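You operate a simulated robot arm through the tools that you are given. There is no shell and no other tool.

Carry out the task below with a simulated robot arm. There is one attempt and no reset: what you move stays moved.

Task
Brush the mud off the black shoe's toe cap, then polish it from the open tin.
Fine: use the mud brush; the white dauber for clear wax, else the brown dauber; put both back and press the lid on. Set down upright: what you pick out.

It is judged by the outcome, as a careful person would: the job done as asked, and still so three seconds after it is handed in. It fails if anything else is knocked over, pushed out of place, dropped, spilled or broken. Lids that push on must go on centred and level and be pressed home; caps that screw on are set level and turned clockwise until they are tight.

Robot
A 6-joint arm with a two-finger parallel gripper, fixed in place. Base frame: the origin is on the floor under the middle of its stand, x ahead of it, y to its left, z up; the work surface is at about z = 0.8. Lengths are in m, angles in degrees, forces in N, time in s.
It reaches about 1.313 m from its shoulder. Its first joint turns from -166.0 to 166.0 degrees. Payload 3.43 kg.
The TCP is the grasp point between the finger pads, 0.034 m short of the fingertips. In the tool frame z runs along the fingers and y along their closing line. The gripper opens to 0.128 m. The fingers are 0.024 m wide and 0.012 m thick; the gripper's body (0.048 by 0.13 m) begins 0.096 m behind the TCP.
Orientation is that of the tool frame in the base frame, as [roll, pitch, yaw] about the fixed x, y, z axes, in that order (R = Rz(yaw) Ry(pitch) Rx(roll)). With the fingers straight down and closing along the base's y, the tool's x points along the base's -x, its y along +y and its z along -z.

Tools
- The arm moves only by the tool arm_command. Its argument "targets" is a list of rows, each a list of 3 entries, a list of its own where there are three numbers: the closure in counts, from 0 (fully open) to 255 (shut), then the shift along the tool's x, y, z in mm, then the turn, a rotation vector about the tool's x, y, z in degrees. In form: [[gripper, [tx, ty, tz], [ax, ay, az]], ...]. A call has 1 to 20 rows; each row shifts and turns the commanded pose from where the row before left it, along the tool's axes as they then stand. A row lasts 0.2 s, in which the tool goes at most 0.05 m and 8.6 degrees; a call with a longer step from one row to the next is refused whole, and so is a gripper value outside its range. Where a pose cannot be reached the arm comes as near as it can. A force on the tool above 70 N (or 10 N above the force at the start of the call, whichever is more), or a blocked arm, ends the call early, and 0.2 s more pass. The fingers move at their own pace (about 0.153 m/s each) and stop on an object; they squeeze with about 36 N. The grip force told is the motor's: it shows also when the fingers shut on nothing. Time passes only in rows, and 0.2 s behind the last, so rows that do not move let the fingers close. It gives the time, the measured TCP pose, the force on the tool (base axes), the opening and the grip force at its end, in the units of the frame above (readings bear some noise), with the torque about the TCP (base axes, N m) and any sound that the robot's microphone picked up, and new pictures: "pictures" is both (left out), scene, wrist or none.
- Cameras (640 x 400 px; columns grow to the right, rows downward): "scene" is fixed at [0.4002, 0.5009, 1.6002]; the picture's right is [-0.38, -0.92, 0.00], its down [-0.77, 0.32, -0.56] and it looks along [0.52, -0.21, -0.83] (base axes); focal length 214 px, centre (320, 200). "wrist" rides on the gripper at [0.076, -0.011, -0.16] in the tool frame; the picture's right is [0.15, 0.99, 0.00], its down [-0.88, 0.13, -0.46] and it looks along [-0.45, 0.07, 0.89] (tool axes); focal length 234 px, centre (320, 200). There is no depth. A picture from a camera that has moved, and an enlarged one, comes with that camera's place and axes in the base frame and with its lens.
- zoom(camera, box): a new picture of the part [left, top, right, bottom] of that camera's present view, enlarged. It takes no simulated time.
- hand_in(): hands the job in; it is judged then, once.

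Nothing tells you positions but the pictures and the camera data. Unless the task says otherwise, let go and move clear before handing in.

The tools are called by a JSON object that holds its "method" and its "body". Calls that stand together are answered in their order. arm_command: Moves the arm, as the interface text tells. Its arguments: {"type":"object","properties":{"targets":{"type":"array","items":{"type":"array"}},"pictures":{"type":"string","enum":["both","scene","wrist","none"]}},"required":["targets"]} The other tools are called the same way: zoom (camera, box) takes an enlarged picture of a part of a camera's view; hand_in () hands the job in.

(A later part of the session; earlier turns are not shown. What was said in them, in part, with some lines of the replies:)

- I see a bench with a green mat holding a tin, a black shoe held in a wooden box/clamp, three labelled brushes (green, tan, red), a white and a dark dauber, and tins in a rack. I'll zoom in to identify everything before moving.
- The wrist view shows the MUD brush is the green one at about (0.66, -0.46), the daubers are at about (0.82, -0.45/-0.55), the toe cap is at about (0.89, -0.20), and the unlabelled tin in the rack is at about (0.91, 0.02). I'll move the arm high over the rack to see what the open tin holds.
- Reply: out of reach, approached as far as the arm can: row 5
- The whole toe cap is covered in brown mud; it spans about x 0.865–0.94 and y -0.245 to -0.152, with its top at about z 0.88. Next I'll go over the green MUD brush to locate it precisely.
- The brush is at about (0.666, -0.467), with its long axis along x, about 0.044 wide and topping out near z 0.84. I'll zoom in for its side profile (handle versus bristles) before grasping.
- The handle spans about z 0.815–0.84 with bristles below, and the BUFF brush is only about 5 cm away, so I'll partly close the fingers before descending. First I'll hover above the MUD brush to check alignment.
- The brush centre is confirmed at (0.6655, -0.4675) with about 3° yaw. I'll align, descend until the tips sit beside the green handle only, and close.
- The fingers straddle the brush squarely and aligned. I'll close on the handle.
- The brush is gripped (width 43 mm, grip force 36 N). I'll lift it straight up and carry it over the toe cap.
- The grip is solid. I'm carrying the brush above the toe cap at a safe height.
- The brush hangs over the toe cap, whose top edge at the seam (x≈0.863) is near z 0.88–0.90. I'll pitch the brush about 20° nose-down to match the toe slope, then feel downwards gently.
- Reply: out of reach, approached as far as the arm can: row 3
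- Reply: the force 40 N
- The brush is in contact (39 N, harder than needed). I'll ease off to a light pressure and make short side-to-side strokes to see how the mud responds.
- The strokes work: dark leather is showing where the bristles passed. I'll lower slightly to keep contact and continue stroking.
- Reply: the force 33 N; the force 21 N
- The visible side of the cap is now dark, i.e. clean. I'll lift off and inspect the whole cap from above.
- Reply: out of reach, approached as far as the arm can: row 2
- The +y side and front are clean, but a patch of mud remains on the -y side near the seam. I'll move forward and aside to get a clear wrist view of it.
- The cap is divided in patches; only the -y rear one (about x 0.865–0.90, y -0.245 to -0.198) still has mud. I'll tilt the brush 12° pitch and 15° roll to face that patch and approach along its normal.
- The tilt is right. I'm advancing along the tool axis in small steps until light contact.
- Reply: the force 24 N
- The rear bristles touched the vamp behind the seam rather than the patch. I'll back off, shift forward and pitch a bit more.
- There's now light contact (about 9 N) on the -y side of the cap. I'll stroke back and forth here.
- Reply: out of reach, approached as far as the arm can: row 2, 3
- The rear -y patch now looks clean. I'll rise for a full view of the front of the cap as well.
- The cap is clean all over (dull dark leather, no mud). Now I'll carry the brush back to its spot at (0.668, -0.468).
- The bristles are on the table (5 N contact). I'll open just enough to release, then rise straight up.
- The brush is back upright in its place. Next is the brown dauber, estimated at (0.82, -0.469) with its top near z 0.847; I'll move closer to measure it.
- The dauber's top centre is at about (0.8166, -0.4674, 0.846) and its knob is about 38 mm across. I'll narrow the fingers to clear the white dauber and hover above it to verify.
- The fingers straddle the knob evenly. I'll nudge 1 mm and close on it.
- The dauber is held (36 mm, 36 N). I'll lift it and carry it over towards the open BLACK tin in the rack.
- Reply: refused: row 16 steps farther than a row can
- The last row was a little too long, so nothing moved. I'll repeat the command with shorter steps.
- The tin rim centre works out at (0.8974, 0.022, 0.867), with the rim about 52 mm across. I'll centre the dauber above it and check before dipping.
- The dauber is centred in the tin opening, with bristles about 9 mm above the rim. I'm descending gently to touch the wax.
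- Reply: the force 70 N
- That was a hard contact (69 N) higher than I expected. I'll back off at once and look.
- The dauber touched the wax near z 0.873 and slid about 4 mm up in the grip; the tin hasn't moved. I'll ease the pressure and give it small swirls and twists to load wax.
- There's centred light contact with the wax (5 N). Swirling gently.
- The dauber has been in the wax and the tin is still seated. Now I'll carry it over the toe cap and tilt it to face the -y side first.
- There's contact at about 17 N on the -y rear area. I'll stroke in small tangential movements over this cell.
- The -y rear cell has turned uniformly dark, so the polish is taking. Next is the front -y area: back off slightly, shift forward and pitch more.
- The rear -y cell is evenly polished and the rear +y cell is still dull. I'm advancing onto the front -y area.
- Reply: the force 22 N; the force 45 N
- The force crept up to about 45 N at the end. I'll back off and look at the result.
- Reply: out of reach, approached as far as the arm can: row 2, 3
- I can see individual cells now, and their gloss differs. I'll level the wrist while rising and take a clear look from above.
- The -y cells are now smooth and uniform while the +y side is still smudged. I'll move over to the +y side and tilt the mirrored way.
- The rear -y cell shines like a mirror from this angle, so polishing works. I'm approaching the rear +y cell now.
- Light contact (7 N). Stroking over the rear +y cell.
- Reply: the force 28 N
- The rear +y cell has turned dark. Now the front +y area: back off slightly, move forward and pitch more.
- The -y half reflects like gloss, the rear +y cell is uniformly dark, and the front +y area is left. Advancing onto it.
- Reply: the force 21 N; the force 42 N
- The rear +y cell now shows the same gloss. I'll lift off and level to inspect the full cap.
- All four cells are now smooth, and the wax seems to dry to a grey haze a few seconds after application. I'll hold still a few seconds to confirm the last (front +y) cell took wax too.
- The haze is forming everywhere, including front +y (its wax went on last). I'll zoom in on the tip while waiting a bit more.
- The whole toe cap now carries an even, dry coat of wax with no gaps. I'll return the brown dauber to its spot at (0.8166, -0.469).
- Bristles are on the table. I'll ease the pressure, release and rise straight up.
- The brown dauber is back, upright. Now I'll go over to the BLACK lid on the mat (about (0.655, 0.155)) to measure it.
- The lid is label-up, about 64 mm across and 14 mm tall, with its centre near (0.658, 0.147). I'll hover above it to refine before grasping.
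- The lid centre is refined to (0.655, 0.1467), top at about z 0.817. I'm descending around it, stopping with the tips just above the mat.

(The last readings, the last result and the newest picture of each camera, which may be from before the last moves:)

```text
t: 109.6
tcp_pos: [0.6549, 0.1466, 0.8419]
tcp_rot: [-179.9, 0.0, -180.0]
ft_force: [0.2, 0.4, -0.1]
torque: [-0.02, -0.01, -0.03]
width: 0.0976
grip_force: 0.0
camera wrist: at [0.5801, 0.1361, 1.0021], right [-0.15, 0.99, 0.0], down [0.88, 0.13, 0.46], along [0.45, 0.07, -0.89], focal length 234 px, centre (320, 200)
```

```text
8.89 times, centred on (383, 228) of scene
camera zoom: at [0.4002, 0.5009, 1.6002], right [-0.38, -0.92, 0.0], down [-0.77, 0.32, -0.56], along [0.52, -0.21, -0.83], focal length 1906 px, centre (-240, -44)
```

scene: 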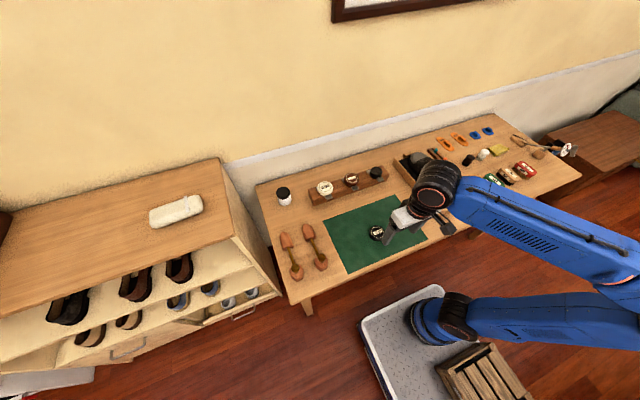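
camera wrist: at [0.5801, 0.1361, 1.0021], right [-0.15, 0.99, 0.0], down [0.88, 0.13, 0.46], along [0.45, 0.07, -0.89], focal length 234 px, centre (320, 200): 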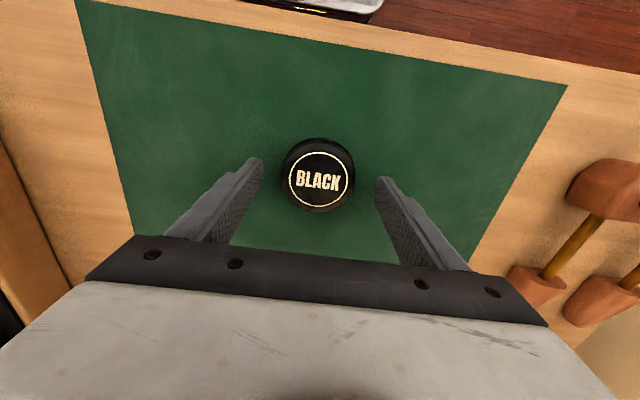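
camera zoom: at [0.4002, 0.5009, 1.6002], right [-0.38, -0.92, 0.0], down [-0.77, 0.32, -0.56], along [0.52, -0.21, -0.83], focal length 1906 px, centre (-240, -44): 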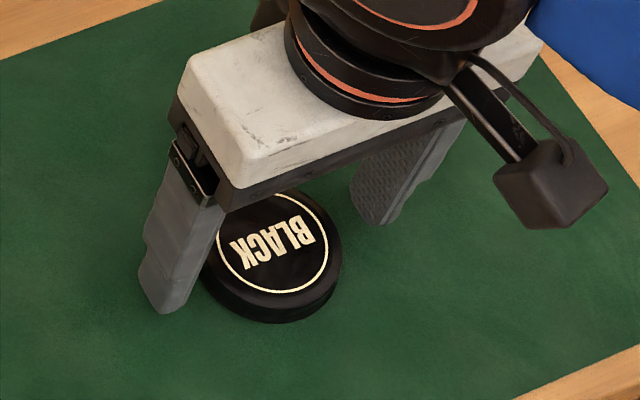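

It's well centred. I'll go 3 mm lower and close on the lid's rim.

{"method": "arm_command", "body": {"targets": [[60, [0, 0, 3], [0, 0, 0]], [100, [0, 0, 0], [0, 0, 0]], [140, [0, 0, 0], [0, 0, 0]], [255, [0, 0, 0], [0, 0, 0]], [255, [0, 0, 0], [0, 0, 0]], [255, [0, 0, 0], [0, 0, 0]]], "pictures": "wrist"}}

{"method": "zoom", "body": {"camera": "wrist", "box": [220, 90, 420, 230]}}

{"method": "zoom", "body": {"camera": "scene", "box": [355, 205, 411, 250]}}

```text
t: 111.0
tcp_pos: [0.6559, 0.1456, 0.8382]
tcp_rot: [179.9, 0.0, 180.0]
ft_force: [-0.6, 0.1, 0.0]
torque: [0.04, -0.02, -0.01]
width: 0.0671
grip_force: 36.3
camera wrist: at [0.5797, 0.136, 0.9992], right [-0.15, 0.99, 0.0], down [0.88, 0.13, 0.46], along [0.45, 0.07, -0.89], focal length 234 px, centre (320, 200)
```

wrist: 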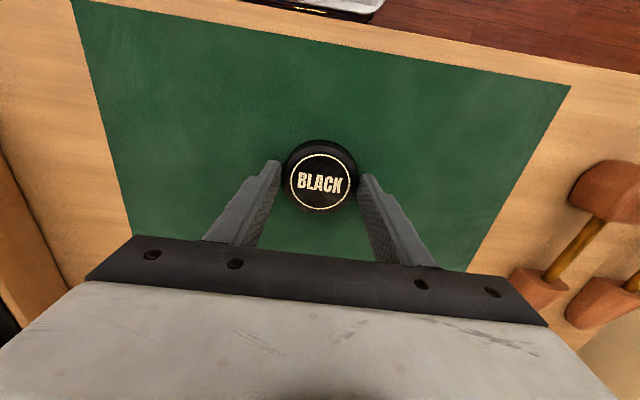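

```text
2.86 times, centred on (320, 160) of wrist
camera zoom: at [0.5797, 0.136, 0.9992], right [-0.15, 0.99, 0.0], down [0.88, 0.13, 0.46], along [0.45, 0.07, -0.89], focal length 669 px, centre (320, 314)
```

zoom: 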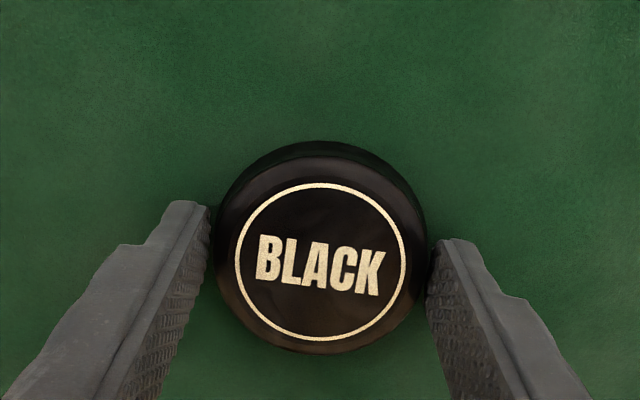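

```text
8.89 times, centred on (383, 228) of scene
camera zoom: at [0.4002, 0.5009, 1.6002], right [-0.38, -0.92, 0.0], down [-0.77, 0.32, -0.56], along [0.52, -0.21, -0.83], focal length 1906 px, centre (-240, -44)
```

zoom: 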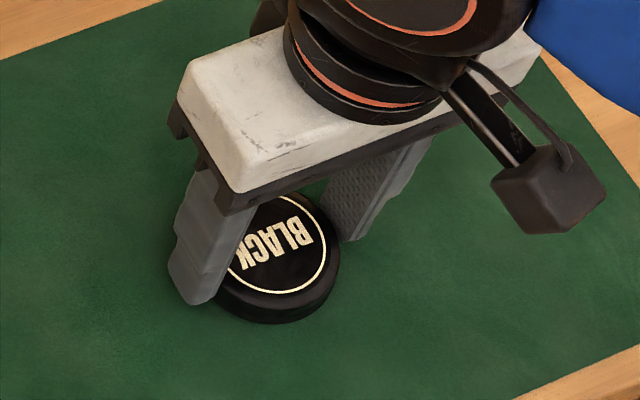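

The lid is gripped (67 mm at its skirt). I'll lift it and check that it hangs level before carrying it to the tin at (0.898, 0.0215).

{"method": "arm_command", "body": {"targets": [[255, [0, 0, -10], [0, 0, 0]], [255, [0, 0, -30], [0, 0, 0]], [255, [0, 0, -40], [0, 0, 0]], [255, [0, 0, -45], [0, 0, 0]], [255, [0, 0, -45], [0, 0, 0]]], "pictures": "both"}}

{"method": "zoom", "body": {"camera": "wrist", "box": [220, 90, 420, 230]}}

{"method": "zoom", "body": {"camera": "scene", "box": [355, 190, 425, 250]}}

```text
t: 112.2
tcp_pos: [0.655, 0.1443, 1.0099]
tcp_rot: [-180.0, 0.0, -180.0]
ft_force: [1.0, 0.0, -0.8]
torque: [-0.01, -0.01, 0.04]
width: 0.0671
grip_force: 35.8
camera wrist: at [0.5797, 0.1359, 1.1704], right [-0.15, 0.99, 0.0], down [0.88, 0.13, 0.46], along [0.45, 0.07, -0.89], focal length 234 px, centre (320, 200)
```

scene: 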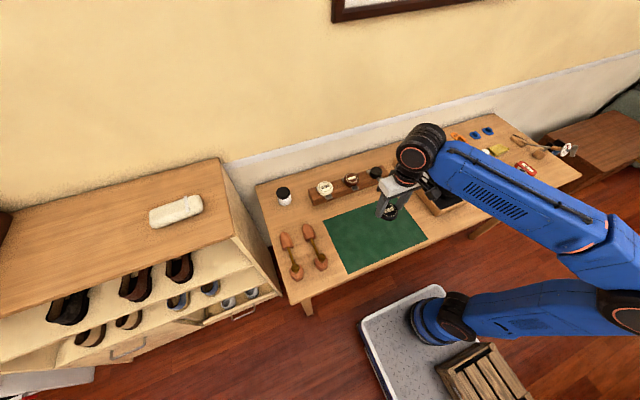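
wrist: 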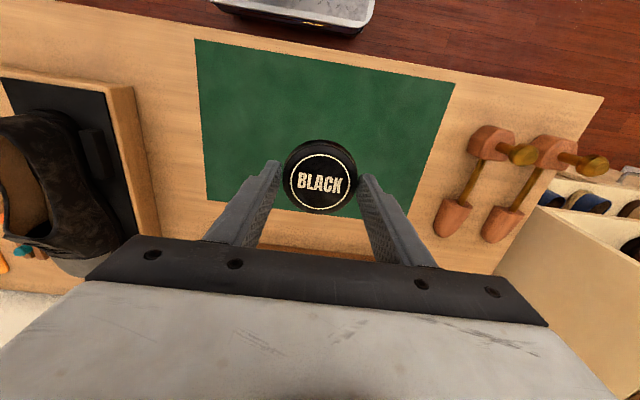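

```text
2.86 times, centred on (320, 160) of wrist
camera zoom: at [0.5797, 0.1359, 1.1704], right [-0.15, 0.99, 0.0], down [0.88, 0.13, 0.46], along [0.45, 0.07, -0.89], focal length 669 px, centre (320, 314)
```

zoom: 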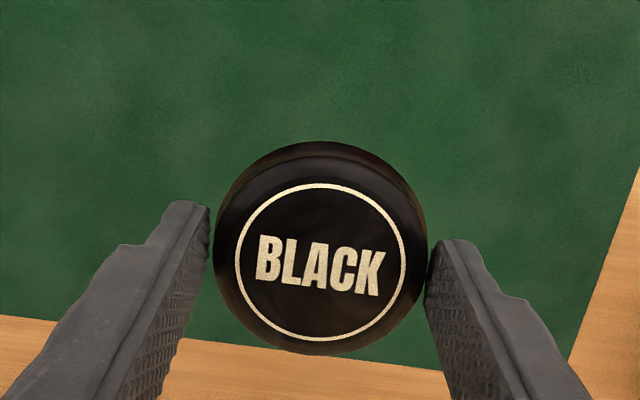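

```text
6.67 times, centred on (390, 220) of scene
camera zoom: at [0.4002, 0.5009, 1.6002], right [-0.38, -0.92, 0.0], down [-0.77, 0.32, -0.56], along [0.52, -0.21, -0.83], focal length 1430 px, centre (-147, 67)
```

zoom: 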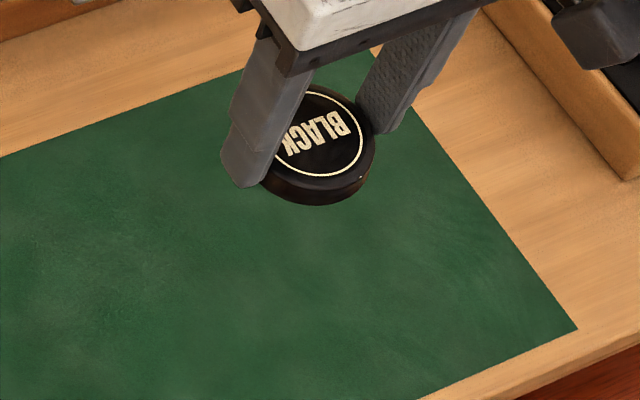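

The lid hangs level. I'll carry it just beyond the tin first to re-measure the tin with an unobstructed view.

{"method": "arm_command", "body": {"targets": [[255, [-43.3, -17.6, 0], [0, 0, 0]], [255, [-43.3, -17.6, 0], [0, 0, 0]], [255, [-43.3, -17.6, 0], [0, 0, 0]], [255, [-43.3, -17.6, 0], [0, 0, 0]], [255, [-43.3, -17.6, 0], [0, 0, 0]], [255, [-43.3, -17.6, 0], [0, 0, 0]], [255, [-43.3, -17.6, 0], [0, 0, 0]], [255, [0, 0, 0], [0, 0, 0]]], "pictures": "wrist"}}

{"method": "zoom", "body": {"camera": "wrist", "box": [240, 50, 400, 150]}}

{"method": "zoom", "body": {"camera": "scene", "box": [350, 120, 410, 190]}}

```text
t: 114.0
tcp_pos: [0.956, 0.0224, 1.0097]
tcp_rot: [180.0, 0.1, -180.0]
ft_force: [0.1, -0.6, 0.3]
torque: [0.01, 0.0, -0.01]
width: 0.0673
grip_force: 35.9
camera wrist: at [0.8806, 0.012, 1.1693], right [-0.15, 0.99, 0.0], down [0.88, 0.13, 0.46], along [0.45, 0.07, -0.89], focal length 234 px, centre (320, 200)
```

wrist: 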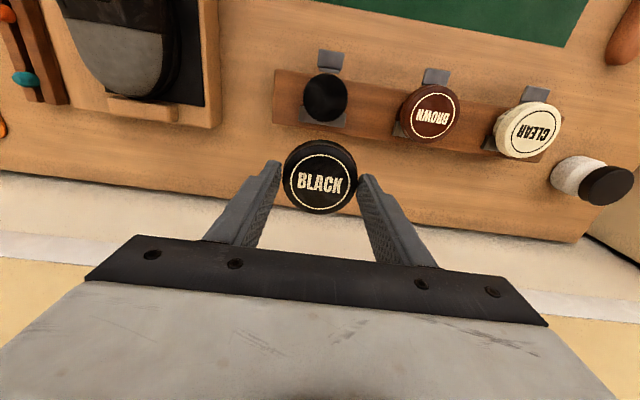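

```text
4.00 times, centred on (320, 100) of wrist
camera zoom: at [0.8806, 0.012, 1.1693], right [-0.15, 0.99, 0.0], down [0.88, 0.13, 0.46], along [0.45, 0.07, -0.89], focal length 937 px, centre (320, 600)
```

zoom: 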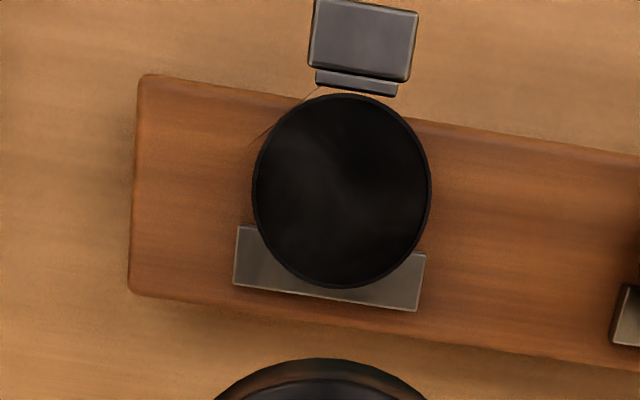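

```text
5.71 times, centred on (380, 155) of scene
camera zoom: at [0.4002, 0.5009, 1.6002], right [-0.38, -0.92, 0.0], down [-0.77, 0.32, -0.56], along [0.52, -0.21, -0.83], focal length 1226 px, centre (-23, 457)
```

zoom: 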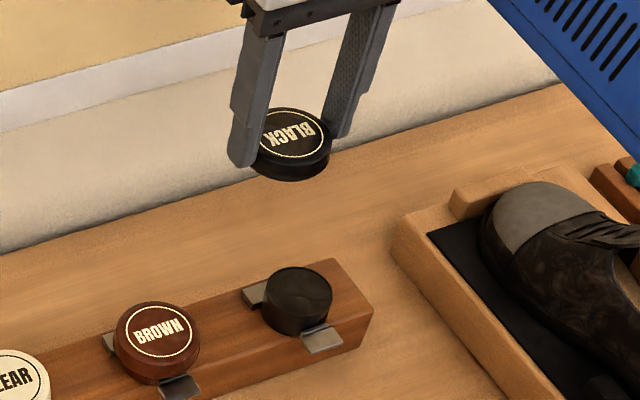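

{"method": "zoom", "body": {"camera": "scene", "box": [340, 164, 396, 200]}}

{"method": "zoom", "body": {"camera": "wrist", "box": [290, 40, 580, 170]}}

{"method": "zoom", "body": {"camera": "scene", "box": [358, 128, 398, 158]}}

```text
11.11 times, centred on (368, 182) of scene
camera zoom: at [0.4002, 0.5009, 1.6002], right [-0.38, -0.92, 0.0], down [-0.77, 0.32, -0.56], along [0.52, -0.21, -0.83], focal length 2383 px, centre (-213, 400)
```

zoom: 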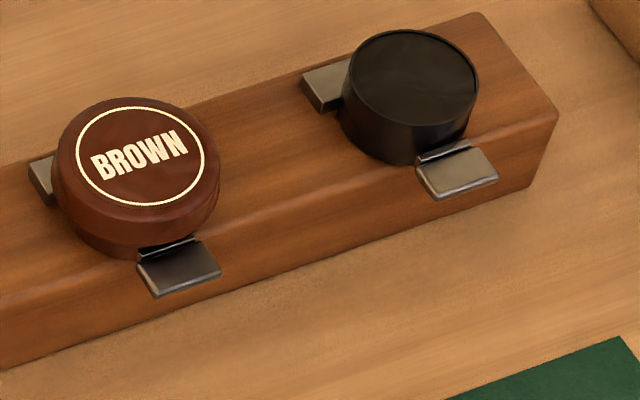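

```text
2.21 times, centred on (435, 105) of wrist
camera zoom: at [0.8806, 0.012, 1.1693], right [-0.15, 0.99, 0.0], down [0.88, 0.13, 0.46], along [0.45, 0.07, -0.89], focal length 517 px, centre (66, 410)
```

zoom: 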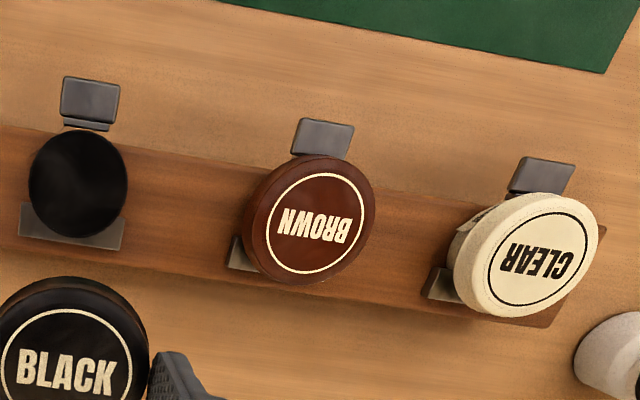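

```text
13.33 times, centred on (378, 143) of scene
camera zoom: at [0.4002, 0.5009, 1.6002], right [-0.38, -0.92, 0.0], down [-0.77, 0.32, -0.56], along [0.52, -0.21, -0.83], focal length 2860 px, centre (-453, 960)
```

zoom: 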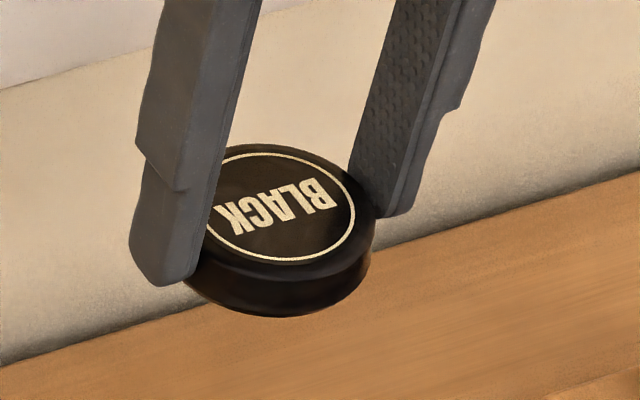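

The lids overhang the tin rim by several millimetres, and the tin's rim centre is confirmed at about (0.898, 0.021). I'll bring the lid directly above it.

{"method": "arm_command", "body": {"targets": [[255, [29, -1, 0], [0, 0, 0]], [255, [28.5, -0.9, 20], [0, 0, 0]], [255, [0, 0, 30], [0, 0, 0]], [255, [0, 0, 20], [0, 0, 0]], [255, [0, 0, 0], [0, 0, 0]]], "pictures": "wrist"}}

{"method": "zoom", "body": {"camera": "wrist", "box": [220, 90, 420, 230]}}

{"method": "zoom", "body": {"camera": "scene", "box": [356, 145, 404, 185]}}

```text
t: 115.2
tcp_pos: [0.8983, 0.0208, 0.9395]
tcp_rot: [179.9, 0.0, -180.0]
ft_force: [-0.2, -0.4, 0.4]
torque: [-0.02, -0.02, 0.01]
width: 0.0672
grip_force: 35.9
camera wrist: at [0.823, 0.0101, 1.0997], right [-0.15, 0.99, 0.0], down [0.88, 0.13, 0.46], along [0.45, 0.07, -0.89], focal length 234 px, centre (320, 200)
```

wrist: 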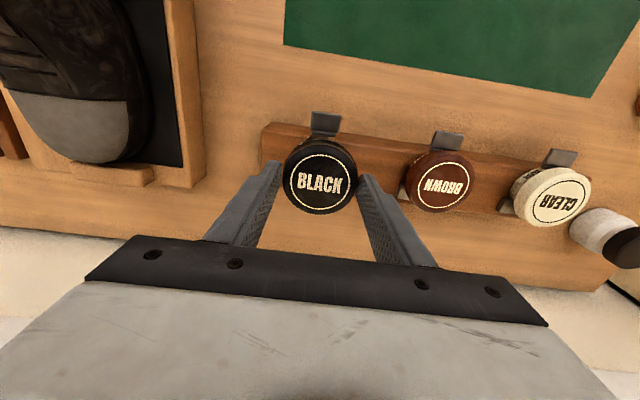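

```text
2.86 times, centred on (320, 160) of wrist
camera zoom: at [0.823, 0.0101, 1.0997], right [-0.15, 0.99, 0.0], down [0.88, 0.13, 0.46], along [0.45, 0.07, -0.89], focal length 669 px, centre (320, 314)
```

zoom: 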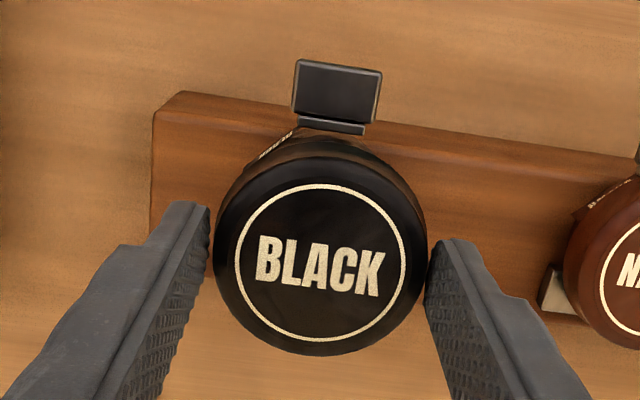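

```text
10.00 times, centred on (380, 165) of scene
camera zoom: at [0.4002, 0.5009, 1.6002], right [-0.38, -0.92, 0.0], down [-0.77, 0.32, -0.56], along [0.52, -0.21, -0.83], focal length 2145 px, centre (-280, 550)
```

zoom: 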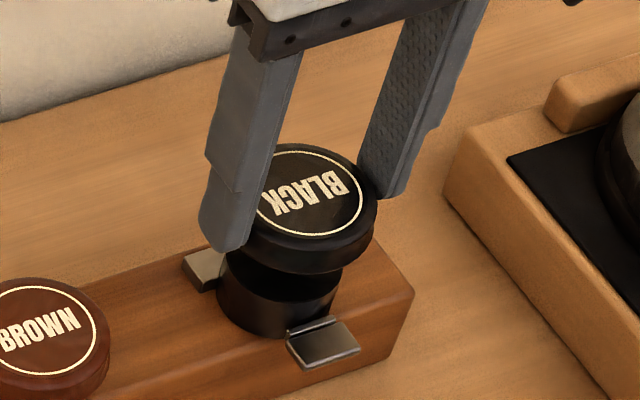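

The lid is aligned above the tin. I'm lowering it in small steps while watching the force.

{"method": "arm_command", "body": {"targets": [[255, [0, 0, 10], [0, 0, 0]], [255, [0, 0, 8], [0, 0, 0]], [255, [0, 0, 4], [0, 0, 0]], [255, [0, 0, 0], [0, 0, 0]]], "pictures": "none"}}

{"method": "zoom", "body": {"camera": "scene", "box": [356, 150, 404, 190]}}

```text
t: 116.2
tcp_pos: [0.8996, 0.0207, 0.9171]
tcp_rot: [180.0, 0.0, 180.0]
ft_force: [0.3, -0.2, -0.6]
torque: [0.01, -0.01, -0.03]
width: 0.0674
grip_force: 36.2
```

```text
10.00 times, centred on (380, 170) of scene
camera zoom: at [0.4002, 0.5009, 1.6002], right [-0.38, -0.92, 0.0], down [-0.77, 0.32, -0.56], along [0.52, -0.21, -0.83], focal length 2145 px, centre (-280, 500)
```

zoom: 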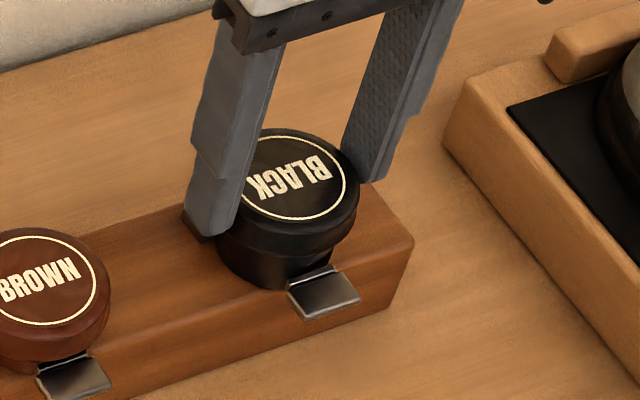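

{"method": "arm_command", "body": {"targets": [[255, [0, 0, 2], [0, 0, 0]], [255, [0, 0, 2], [0, 0, 0]], [255, [0, 0, 0], [0, 0, 0]]], "pictures": "none"}}

```text
t: 117.0
tcp_pos: [0.8986, 0.0217, 0.9146]
tcp_rot: [-179.9, 0.1, -180.0]
ft_force: [-0.3, -1.5, 18.4]
torque: [-0.42, 0.16, 0.0]
width: 0.0673
grip_force: 36.2
```

The lid touched first on its -y/-x side (torque reading), meaning it sits slightly too far +y and +x. I'll lift 2 mm, shift about 1.2 mm, and try again.

{"method": "arm_command", "body": {"targets": [[255, [0, 0, -3], [0, 0, 0]], [255, [0.6, -1.3, 0], [0, 0, 0]], [255, [0, 0, 2], [0, 0, 0]], [255, [0, 0, 1], [0, 0, 0]], [255, [0, 0, 0], [0, 0, 0]]], "pictures": "none"}}

```text
t: 118.2
tcp_pos: [0.8985, 0.0194, 0.913]
tcp_rot: [-180.0, 0.1, 179.9]
ft_force: [8.2, -3.5, 21.3]
torque: [-0.21, 0.25, 0.07]
width: 0.0675
grip_force: 36.0
```

{"method": "zoom", "body": {"camera": "scene", "box": [360, 155, 396, 185]}}

{"method": "arm_command", "body": {"targets": [[255, [0, 0, 0], [0, 0, 0]]], "pictures": "wrist"}}

{"method": "zoom", "body": {"camera": "wrist", "box": [220, 90, 420, 230]}}

```text
13.33 times, centred on (378, 170) of scene
camera zoom: at [0.4002, 0.5009, 1.6002], right [-0.38, -0.92, 0.0], down [-0.77, 0.32, -0.56], along [0.52, -0.21, -0.83], focal length 2860 px, centre (-453, 600)
```

zoom: 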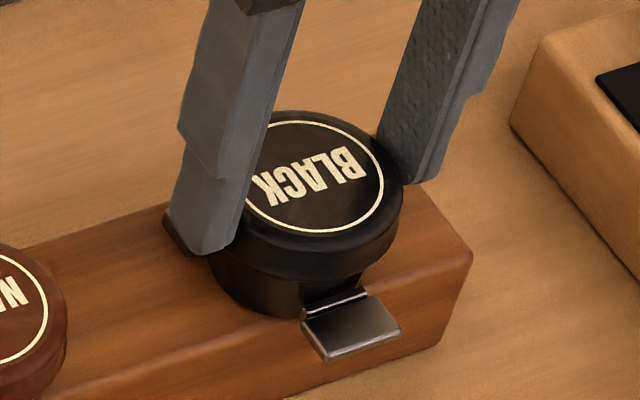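

```text
t: 118.6
tcp_pos: [0.8988, 0.0193, 0.9109]
tcp_rot: [-179.9, -0.3, 179.9]
ft_force: [-4.9, -3.3, -4.8]
torque: [-0.04, 0.07, 0.0]
width: 0.0673
grip_force: 35.9
camera wrist: at [0.8238, 0.0102, 1.0718], right [-0.15, 0.99, 0.0], down [0.88, 0.13, 0.45], along [0.45, 0.07, -0.89], focal length 234 px, centre (320, 200)
```

wrist: 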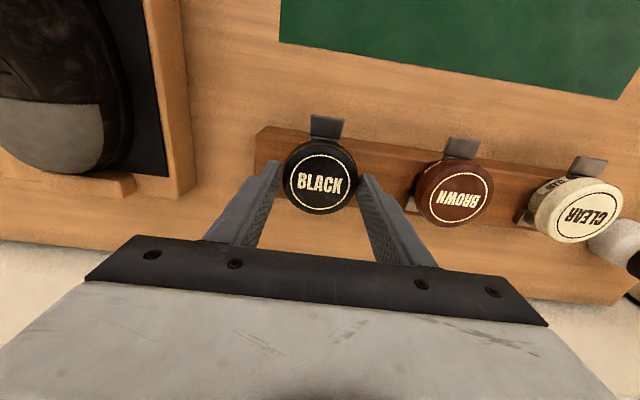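

```text
2.86 times, centred on (320, 160) of wrist
camera zoom: at [0.8238, 0.0102, 1.0718], right [-0.15, 0.99, 0.0], down [0.88, 0.13, 0.45], along [0.45, 0.07, -0.89], focal length 669 px, centre (320, 314)
```

zoom: 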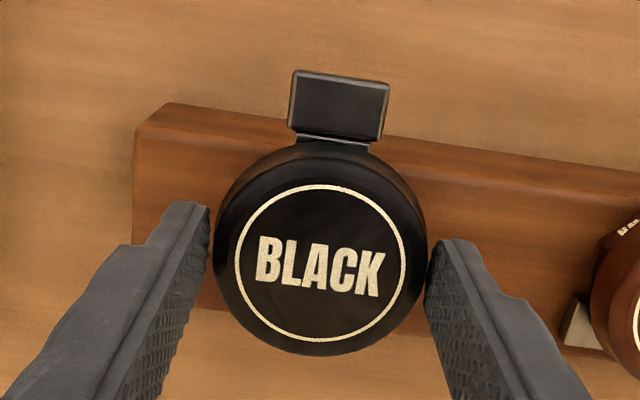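

The lid slipped over the rim, so it's engaged now. I'll keep pressing it down in small steps.

{"method": "arm_command", "body": {"targets": [[255, [0, 0, 1], [0, 0, 0]], [255, [0, 0, 1], [0, 0, 0]], [255, [0, 0, 0], [0, 0, 0]]], "pictures": "none"}}

```text
t: 119.4
tcp_pos: [0.8979, 0.0198, 0.9117]
tcp_rot: [179.9, 0.0, 180.0]
ft_force: [-9.6, -6.0, 6.1]
torque: [-0.31, 0.5, -0.03]
width: 0.0671
grip_force: 35.9
```

Side forces show the tin is pulling the lid toward -x/-y. I'll shift to relieve that, then press on.

{"method": "arm_command", "body": {"targets": [[255, [0.9, -0.5, 0], [0, 0, 0]], [255, [0, 0, 0], [0, 0, 0]]], "pictures": "none"}}

```text
t: 120.0
tcp_pos: [0.8982, 0.0195, 0.9109]
tcp_rot: [-180.0, 0.0, -179.9]
ft_force: [-2.6, -0.1, 0.3]
torque: [0.02, 0.12, -0.01]
width: 0.0672
grip_force: 35.6
```

{"method": "arm_command", "body": {"targets": [[255, [0.3, 0, 1], [0, 0, 0]], [255, [0, 0, 1], [0, 0, 0]], [255, [0, 0, 0], [0, 0, 0]]], "pictures": "none"}}

```text
t: 120.8
tcp_pos: [0.8978, 0.0203, 0.9082]
tcp_rot: [180.0, 0.0, 179.9]
ft_force: [0.4, 0.4, 0.2]
torque: [-0.03, 0.0, 0.03]
width: 0.0674
grip_force: 36.1
```

The lid slides freely now. Continuing down.

{"method": "arm_command", "body": {"targets": [[255, [0, 0, 1.5], [0, 0, 0]], [255, [0, 0, 1.5], [0, 0, 0]], [255, [0, 0, 0], [0, 0, 0]]], "pictures": "none"}}

```text
t: 121.6
tcp_pos: [0.8975, 0.0204, 0.9055]
tcp_rot: [179.9, 0.1, 180.0]
ft_force: [-0.8, 0.2, -0.2]
torque: [-0.02, 0.01, 0.02]
width: 0.0673
grip_force: 35.8
```

{"method": "arm_command", "body": {"targets": [[255, [0, 0, 1.5], [0, 0, 0]], [255, [0, 0, 1.5], [0, 0, 0]], [255, [0, 0, 0], [0, 0, 0]]], "pictures": "none"}}

```text
t: 122.4
tcp_pos: [0.8983, 0.0206, 0.9039]
tcp_rot: [180.0, 0.2, -179.9]
ft_force: [3.3, 2.1, 26.4]
torque: [0.02, -0.05, -0.03]
width: 0.0672
grip_force: 36.2
```

Firm, centred resistance now (26 N, no torque). Let me look at how the lid sits.

{"method": "zoom", "body": {"camera": "scene", "box": [352, 158, 396, 192]}}

{"method": "zoom", "body": {"camera": "wrist", "box": [220, 90, 520, 250]}}

```text
11.76 times, centred on (374, 175) of scene
camera zoom: at [0.4002, 0.5009, 1.6002], right [-0.38, -0.92, 0.0], down [-0.77, 0.32, -0.56], along [0.52, -0.21, -0.83], focal length 2523 px, centre (-315, 494)
```

zoom: 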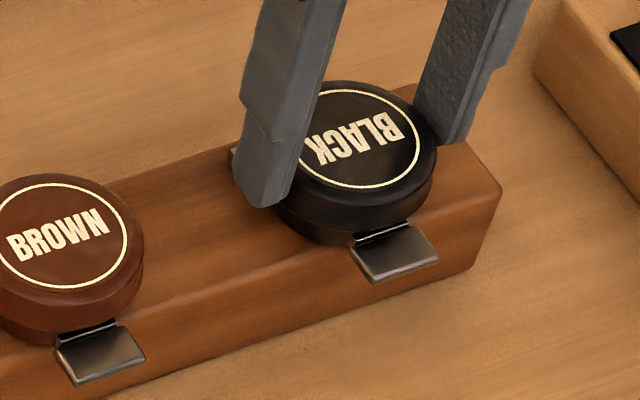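

```text
2.13 times, centred on (370, 170) of wrist
camera zoom: at [0.8218, 0.0095, 1.0647], right [-0.15, 0.99, 0.0], down [0.88, 0.13, 0.46], along [0.45, 0.07, -0.89], focal length 500 px, centre (213, 264)
```

zoom: 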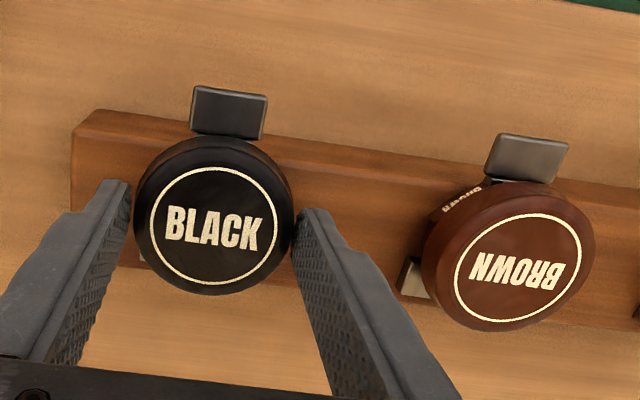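

The lid looks level and nearly home. I'll release it gently, then press on its top centre with closed fingers.

{"method": "arm_command", "body": {"targets": [[255, [0, 0, -0.8], [0, 0, 0]], [200, [0, 0, 0], [0, 0, 0]], [110, [0, 0, 0], [0, 0, 0]], [75, [0, 0, 0], [0, 0, 0]], [75, [0, 0, 0], [0, 0, 0]], [75, [0, 0, -20], [0, 0, 0]], [75, [0, 0, -30], [0, 0, 0]], [75, [0, 0, -30], [0, 0, 0]]], "pictures": "both"}}

{"method": "zoom", "body": {"camera": "wrist", "box": [240, 60, 480, 220]}}

{"method": "zoom", "body": {"camera": "scene", "box": [312, 158, 396, 206]}}

```text
t: 124.2
tcp_pos: [0.8976, 0.0187, 0.9838]
tcp_rot: [-180.0, -0.1, 179.9]
ft_force: [0.2, -0.4, -0.1]
torque: [0.02, 0.0, 0.0]
width: 0.0906
grip_force: 0.0
heard: snap
camera wrist: at [0.823, 0.0086, 1.1437], right [-0.15, 0.99, 0.0], down [0.88, 0.13, 0.45], along [0.45, 0.07, -0.89], focal length 234 px, centre (320, 200)
```

scene: 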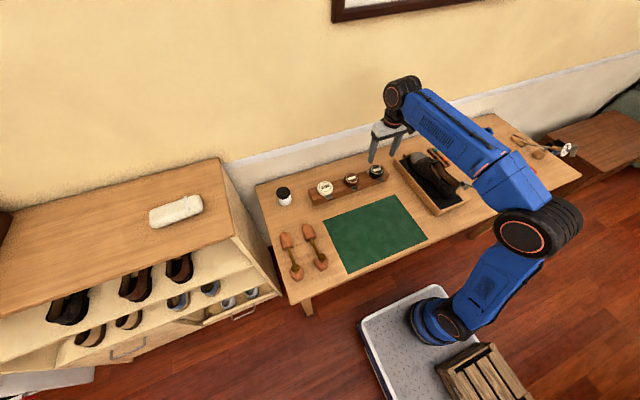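
wrist: 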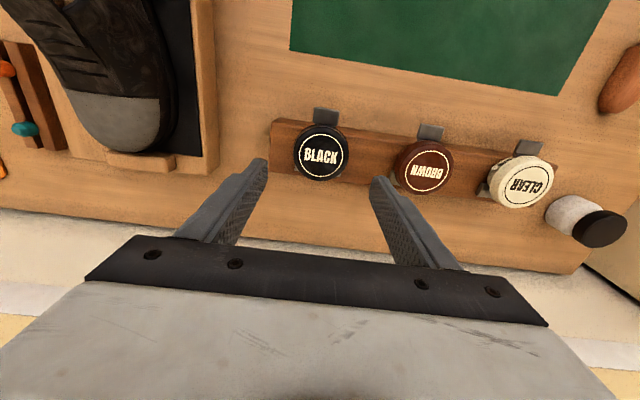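

```text
2.50 times, centred on (360, 140) of wrist
camera zoom: at [0.823, 0.0086, 1.1437], right [-0.15, 0.99, 0.0], down [0.88, 0.13, 0.45], along [0.45, 0.07, -0.89], focal length 585 px, centre (220, 350)
```

zoom: 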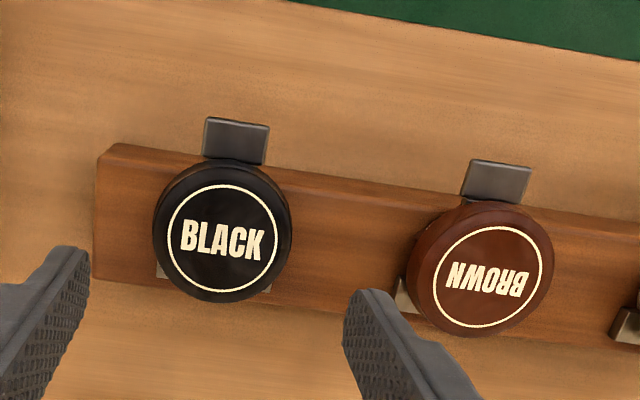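

```text
7.62 times, centred on (354, 182) of scene
camera zoom: at [0.4002, 0.5009, 1.6002], right [-0.38, -0.92, 0.0], down [-0.77, 0.32, -0.56], along [0.52, -0.21, -0.83], focal length 1634 px, centre (61, 337)
```

zoom: 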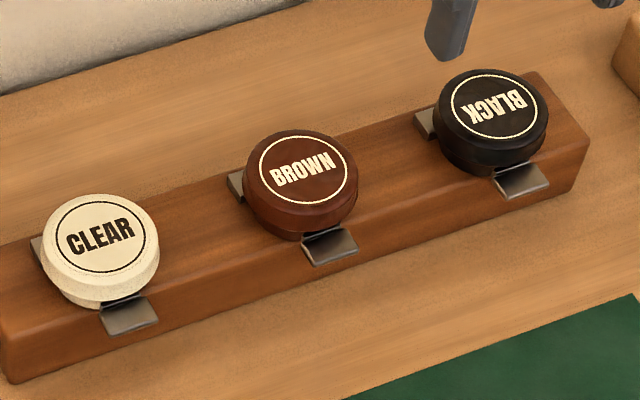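

I heard a snap and the lid sits level on the tin like its neighbours. To make sure it's fully home, I'll press its centre with closed fingertips.

{"method": "arm_command", "body": {"targets": [[255, [0, 1, 0], [0, 0, 0]], [255, [0, 0, 0], [0, 0, 0]], [255, [0, 0, 25], [0, 0, 0]], [255, [0, 0, 20], [0, 0, 0]], [255, [0, 0, 15], [0, 0, 0]], [255, [0, 0, 0], [0, 0, 0]]], "pictures": "wrist"}}

{"method": "zoom", "body": {"camera": "scene", "box": [352, 148, 400, 188]}}

{"method": "zoom", "body": {"camera": "wrist", "box": [240, 90, 480, 250]}}

```text
t: 125.6
tcp_pos: [0.899, 0.0199, 0.9228]
tcp_rot: [-180.0, 0.0, 180.0]
ft_force: [-0.3, 1.3, 0.5]
torque: [0.01, 0.01, -0.02]
width: 0.0
grip_force: 33.3
camera wrist: at [0.8226, 0.0103, 1.084], right [-0.15, 0.99, 0.0], down [0.88, 0.13, 0.46], along [0.45, 0.07, -0.89], focal length 234 px, centre (320, 200)
```

wrist: 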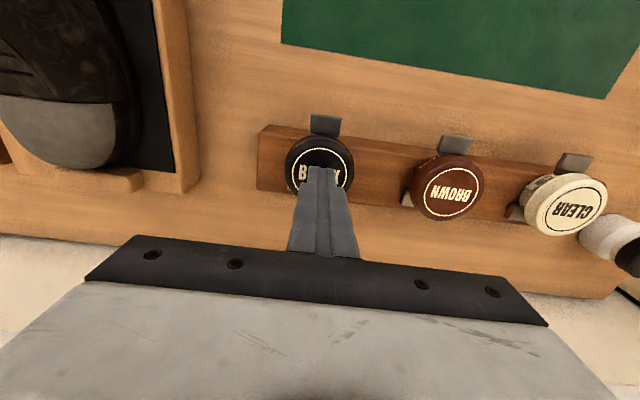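

```text
10.00 times, centred on (376, 168) of scene
camera zoom: at [0.4002, 0.5009, 1.6002], right [-0.38, -0.92, 0.0], down [-0.77, 0.32, -0.56], along [0.52, -0.21, -0.83], focal length 2145 px, centre (-240, 520)
```

zoom: 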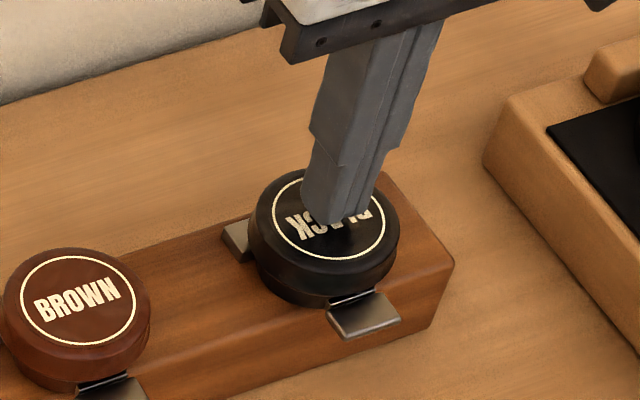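

```text
2.50 times, centred on (360, 170) of wrist
camera zoom: at [0.8226, 0.0103, 1.084], right [-0.15, 0.99, 0.0], down [0.88, 0.13, 0.46], along [0.45, 0.07, -0.89], focal length 585 px, centre (220, 275)
```

zoom: 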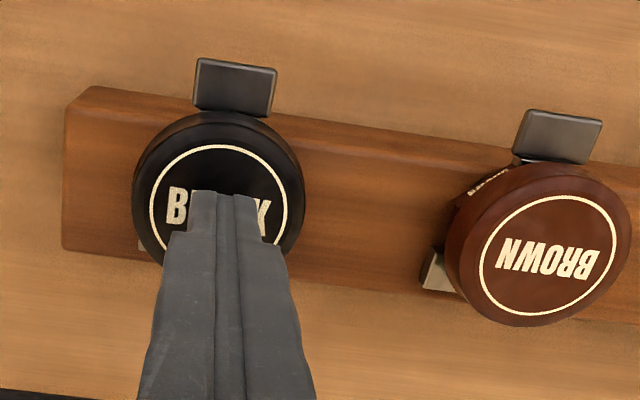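

The closed fingertips are centred over the lid. Pressing down in small steps.

{"method": "arm_command", "body": {"targets": [[255, [0, 0, 4], [0, 0, 0]], [255, [0, 0, 2], [0, 0, 0]], [255, [0, 0, 0], [0, 0, 0]]], "pictures": "none"}}

```text
t: 126.4
tcp_pos: [0.8985, 0.0204, 0.9183]
tcp_rot: [-180.0, 0.1, 179.9]
ft_force: [2.9, 0.5, 5.4]
torque: [0.05, -0.13, -0.04]
width: 0.0
grip_force: 33.3
```

{"method": "arm_command", "body": {"targets": [[255, [0, 0, 1.5], [0, 0, 0]], [255, [0, 0, 1], [0, 0, 0]], [255, [0, 0, 0], [0, 0, 0]]], "pictures": "none"}}

```text
t: 127.2
tcp_pos: [0.8988, 0.0201, 0.9171]
tcp_rot: [180.0, 0.2, 180.0]
ft_force: [8.6, 1.5, 44.6]
torque: [0.11, -0.19, 0.02]
width: 0.0
grip_force: 33.3
```

At 45 N the lid doesn't move any further, so the earlier snap was it seating home. I'll retract and inspect everything.

{"method": "arm_command", "body": {"targets": [[255, [0, 0, -5], [0, 0, 0]], [255, [0, 0, -35], [0, 0, 0]], [255, [0, 0, -45], [0, 0, 0]], [255, [40, 0, -25], [0, 0, 0]], [255, [45, 0, 0], [0, 0, 0]], [120, [45, 0, 0], [0, 0, 0]], [60, [0, 0, 0], [0, 0, 0]]], "pictures": "both"}}

{"method": "zoom", "body": {"camera": "scene", "box": [312, 150, 400, 206]}}

{"method": "zoom", "body": {"camera": "wrist", "box": [200, 140, 440, 260]}}

{"method": "zoom", "body": {"camera": "scene", "box": [390, 115, 560, 215]}}

```text
t: 128.8
tcp_pos: [0.7714, 0.0178, 1.0231]
tcp_rot: [180.0, 0.0, -179.9]
ft_force: [0.0, -0.5, -0.3]
torque: [0.01, 0.03, 0.0]
width: 0.0977
grip_force: 0.0
camera wrist: at [0.6962, 0.008, 1.1846], right [-0.15, 0.99, 0.0], down [0.88, 0.13, 0.46], along [0.45, 0.07, -0.89], focal length 234 px, centre (320, 200)
```

scene: 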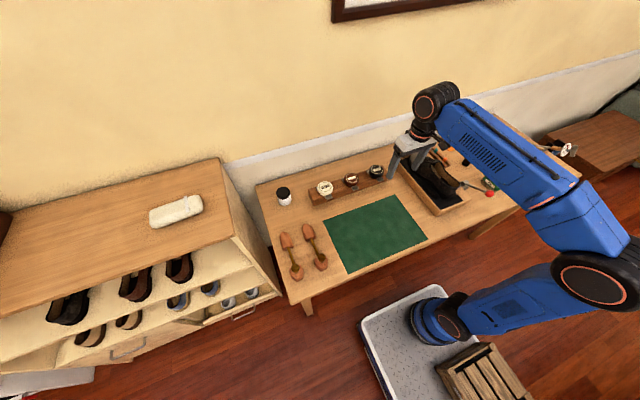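
wrist: 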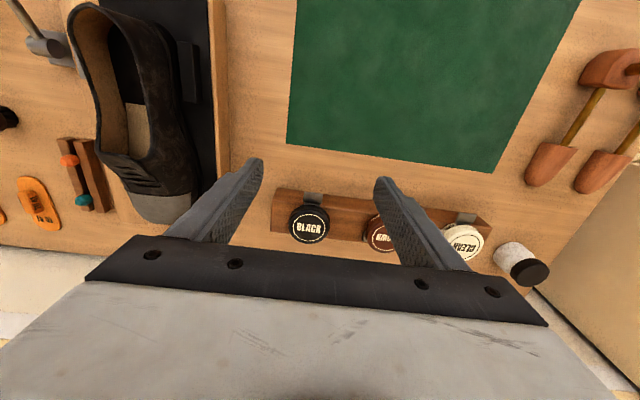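

```text
7.14 times, centred on (356, 178) of scene
camera zoom: at [0.4002, 0.5009, 1.6002], right [-0.38, -0.92, 0.0], down [-0.77, 0.32, -0.56], along [0.52, -0.21, -0.83], focal length 1532 px, centre (63, 357)
```

zoom: 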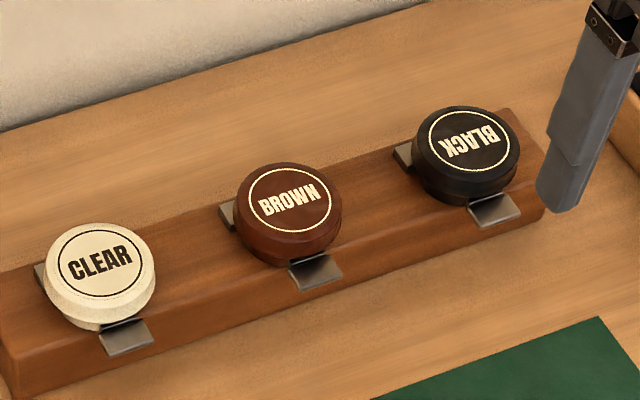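

```text
2.67 times, centred on (320, 200) of wrist
camera zoom: at [0.6962, 0.008, 1.1846], right [-0.15, 0.99, 0.0], down [0.88, 0.13, 0.46], along [0.45, 0.07, -0.89], focal length 624 px, centre (320, 200)
```

zoom: 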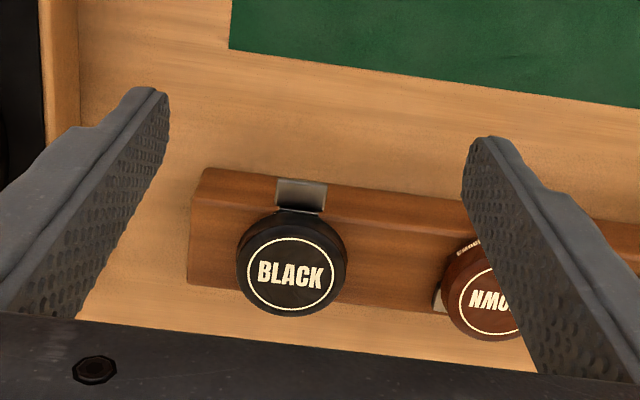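

```text
3.76 times, centred on (475, 165) of scene
camera zoom: at [0.4002, 0.5009, 1.6002], right [-0.38, -0.92, 0.0], down [-0.77, 0.32, -0.56], along [0.52, -0.21, -0.83], focal length 807 px, centre (-264, 332)
```

zoom: 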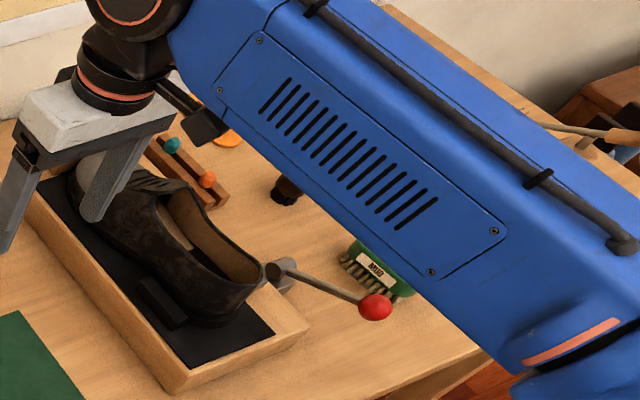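

The BLACK lid is level, centred and seated like the others. I'll move the arm clear and take a last look over the brushes, daubers and shoe.

{"method": "arm_command", "body": {"targets": [[60, [35, 20, -25], [0, 0, 0]], [60, [35, 20, -25], [0, 0, 0]], [60, [35, 20, -25], [0, 0, 0]], [60, [35, 20, -25], [0, 0, 0]], [60, [30, 20, -25], [0, 0, 0]]], "pictures": "both"}}

{"method": "zoom", "body": {"camera": "scene", "box": [390, 115, 580, 215]}}

{"method": "zoom", "body": {"camera": "scene", "box": [270, 150, 420, 240]}}

```text
t: 130.0
tcp_pos: [0.6002, 0.12, 1.148]
tcp_rot: [-179.9, 0.1, 180.0]
ft_force: [0.3, 0.0, -0.3]
torque: [-0.01, 0.02, -0.01]
width: 0.0979
grip_force: 0.0
camera wrist: at [0.5244, 0.1094, 1.3088], right [-0.15, 0.99, 0.0], down [0.88, 0.13, 0.46], along [0.45, 0.07, -0.89], focal length 234 px, centre (320, 200)
```

scene: 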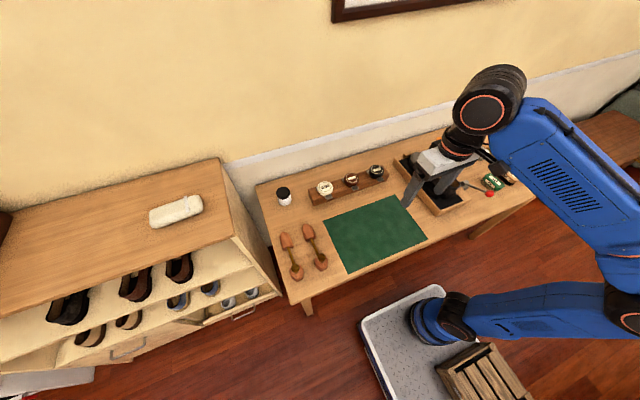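
wrist: 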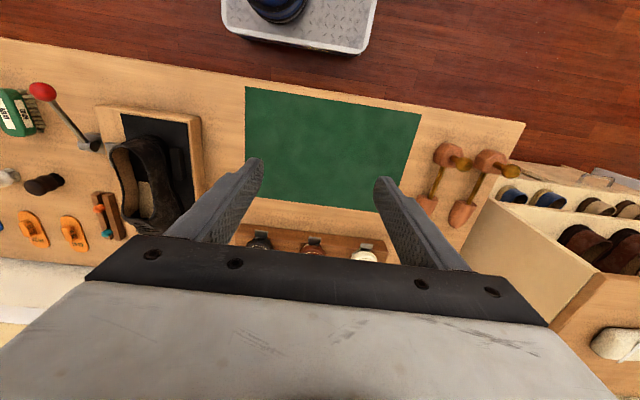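

```text
3.37 times, centred on (485, 165) of scene
camera zoom: at [0.4002, 0.5009, 1.6002], right [-0.38, -0.92, 0.0], down [-0.77, 0.32, -0.56], along [0.52, -0.21, -0.83], focal length 722 px, centre (-236, 318)
```

zoom: 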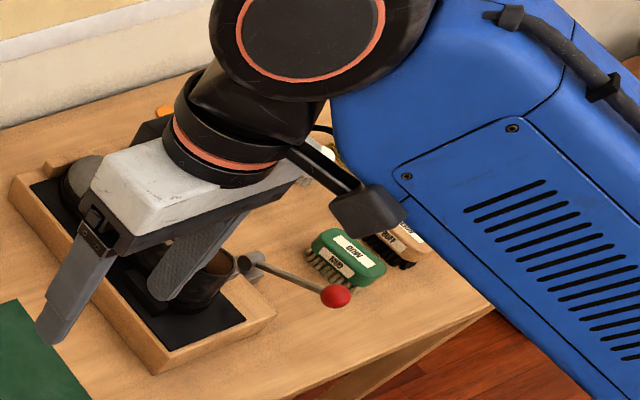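

```text
4.27 times, centred on (345, 195) of scene
camera zoom: at [0.4002, 0.5009, 1.6002], right [-0.38, -0.92, 0.0], down [-0.77, 0.32, -0.56], along [0.52, -0.21, -0.83], focal length 915 px, centre (213, 221)
```

zoom: 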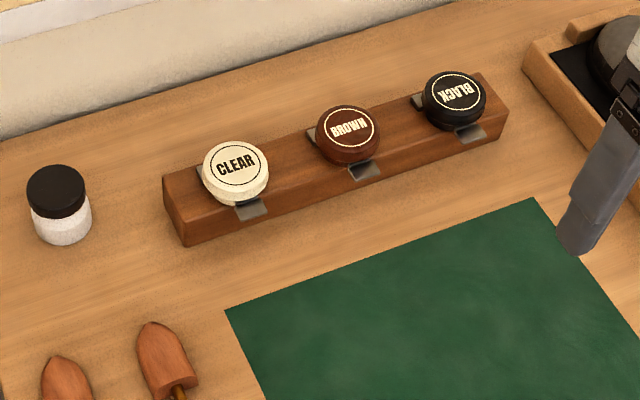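

The rack and mat look right. I'll go back to the starting pose, which leaves the brushes and shoe in view, for a final check.

{"method": "arm_command", "body": {"targets": [[60, [-2, -43.8, -1], [0, 0, 0]], [60, [-2, -43.8, -1], [0, 0, 0]], [60, [-2, -43.8, -1], [0, 0, 0]], [60, [-2, -43.8, -1], [0, 0, 0]], [60, [-2, -43.8, -1], [0, 0, 0]], [60, [-2, -43.8, -1], [0, 0, 0]], [60, [-2, -43.8, -1], [0, 0, 0]], [60, [-2, -43.8, -1], [0, 0, 0]], [60, [-2, -43.8, -1], [0, 0, 0]], [60, [-2, -43.8, -1], [0, 0, 0]], [60, [-2, -43.8, 0], [0, 0, 0]], [60, [0, -43.8, 0], [0, 0, 0]]], "pictures": "both"}}

{"method": "zoom", "body": {"camera": "scene", "box": [390, 110, 580, 230]}}

{"method": "zoom", "body": {"camera": "wrist", "box": [150, 80, 350, 260]}}

```text
t: 132.6
tcp_pos: [0.6213, -0.4054, 1.1593]
tcp_rot: [-179.9, -0.1, -179.9]
ft_force: [-0.9, 0.9, -0.1]
torque: [-0.04, -0.05, 0.01]
width: 0.0978
grip_force: 0.1
camera wrist: at [0.5461, -0.4153, 1.3197], right [-0.15, 0.99, 0.0], down [0.88, 0.13, 0.46], along [0.45, 0.07, -0.89], focal length 234 px, centre (320, 200)
```

scene: 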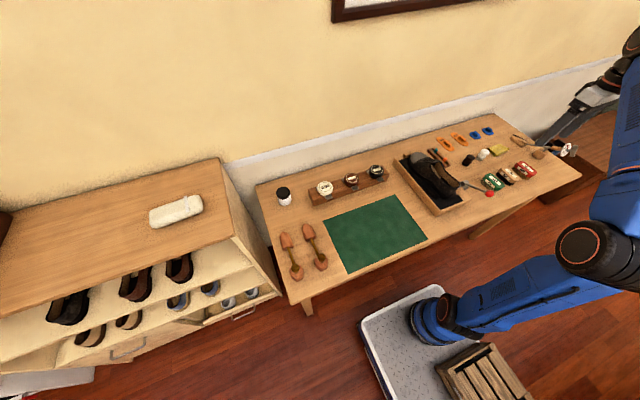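
wrist: 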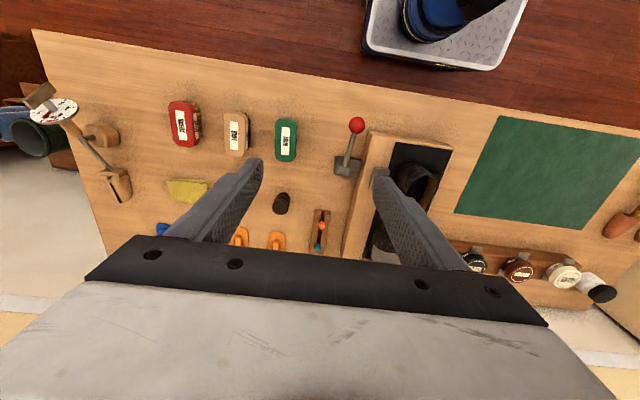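

```text
3.33 times, centred on (485, 170) of scene
camera zoom: at [0.4002, 0.5009, 1.6002], right [-0.38, -0.92, 0.0], down [-0.77, 0.32, -0.56], along [0.52, -0.21, -0.83], focal length 715 px, centre (-230, 300)
```

zoom: 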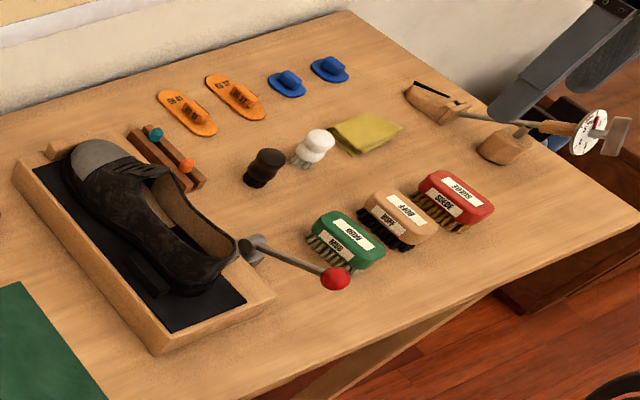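

```text
2.22 times, centred on (250, 170) of wrist
camera zoom: at [0.5461, -0.4153, 1.3197], right [-0.15, 0.99, 0.0], down [0.88, 0.13, 0.46], along [0.45, 0.07, -0.89], focal length 520 px, centre (476, 267)
```

zoom: 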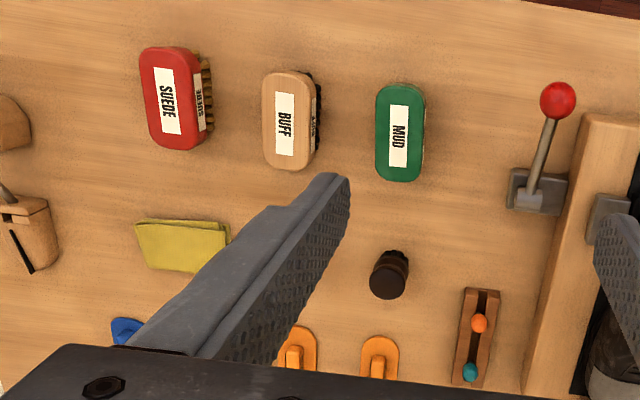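

The shoe, lever, brushes and daubers look exactly as they did at the start. The toe cap is clean and evenly waxed, the mud brush and brown dauber are back upright, and the BLACK lid is pressed on. The job is finished, so I'm handing it in.

{"method": "hand_in", "body": {}}

```text
The job is handed in.
```

The mud is off the black shoe's toe cap, and the cap has an even coat of black wax from the open tin. I've handed the job in.

- **Mud:** I brushed the whole cap with the green MUD brush until no mud was left, then set the brush down upright in its place.
- **Polish:** the open tin was BLACK, so I used the brown dauber, and it is back upright in its place. The wax has dried to a grey haze. I did not buff it, because your instructions only named the mud brush and the dauber.
- **Lid:** the BLACK lid is on the tin, centred and level. It snapped into place and did not move further when I pressed its centre with about 45 N.

My contact forces on the tin and shoe sometimes ran higher than I intended, peaking at about 69 N when I first dipped the dauber. In the final pictures the shoe, the tin and everything else are still in place.
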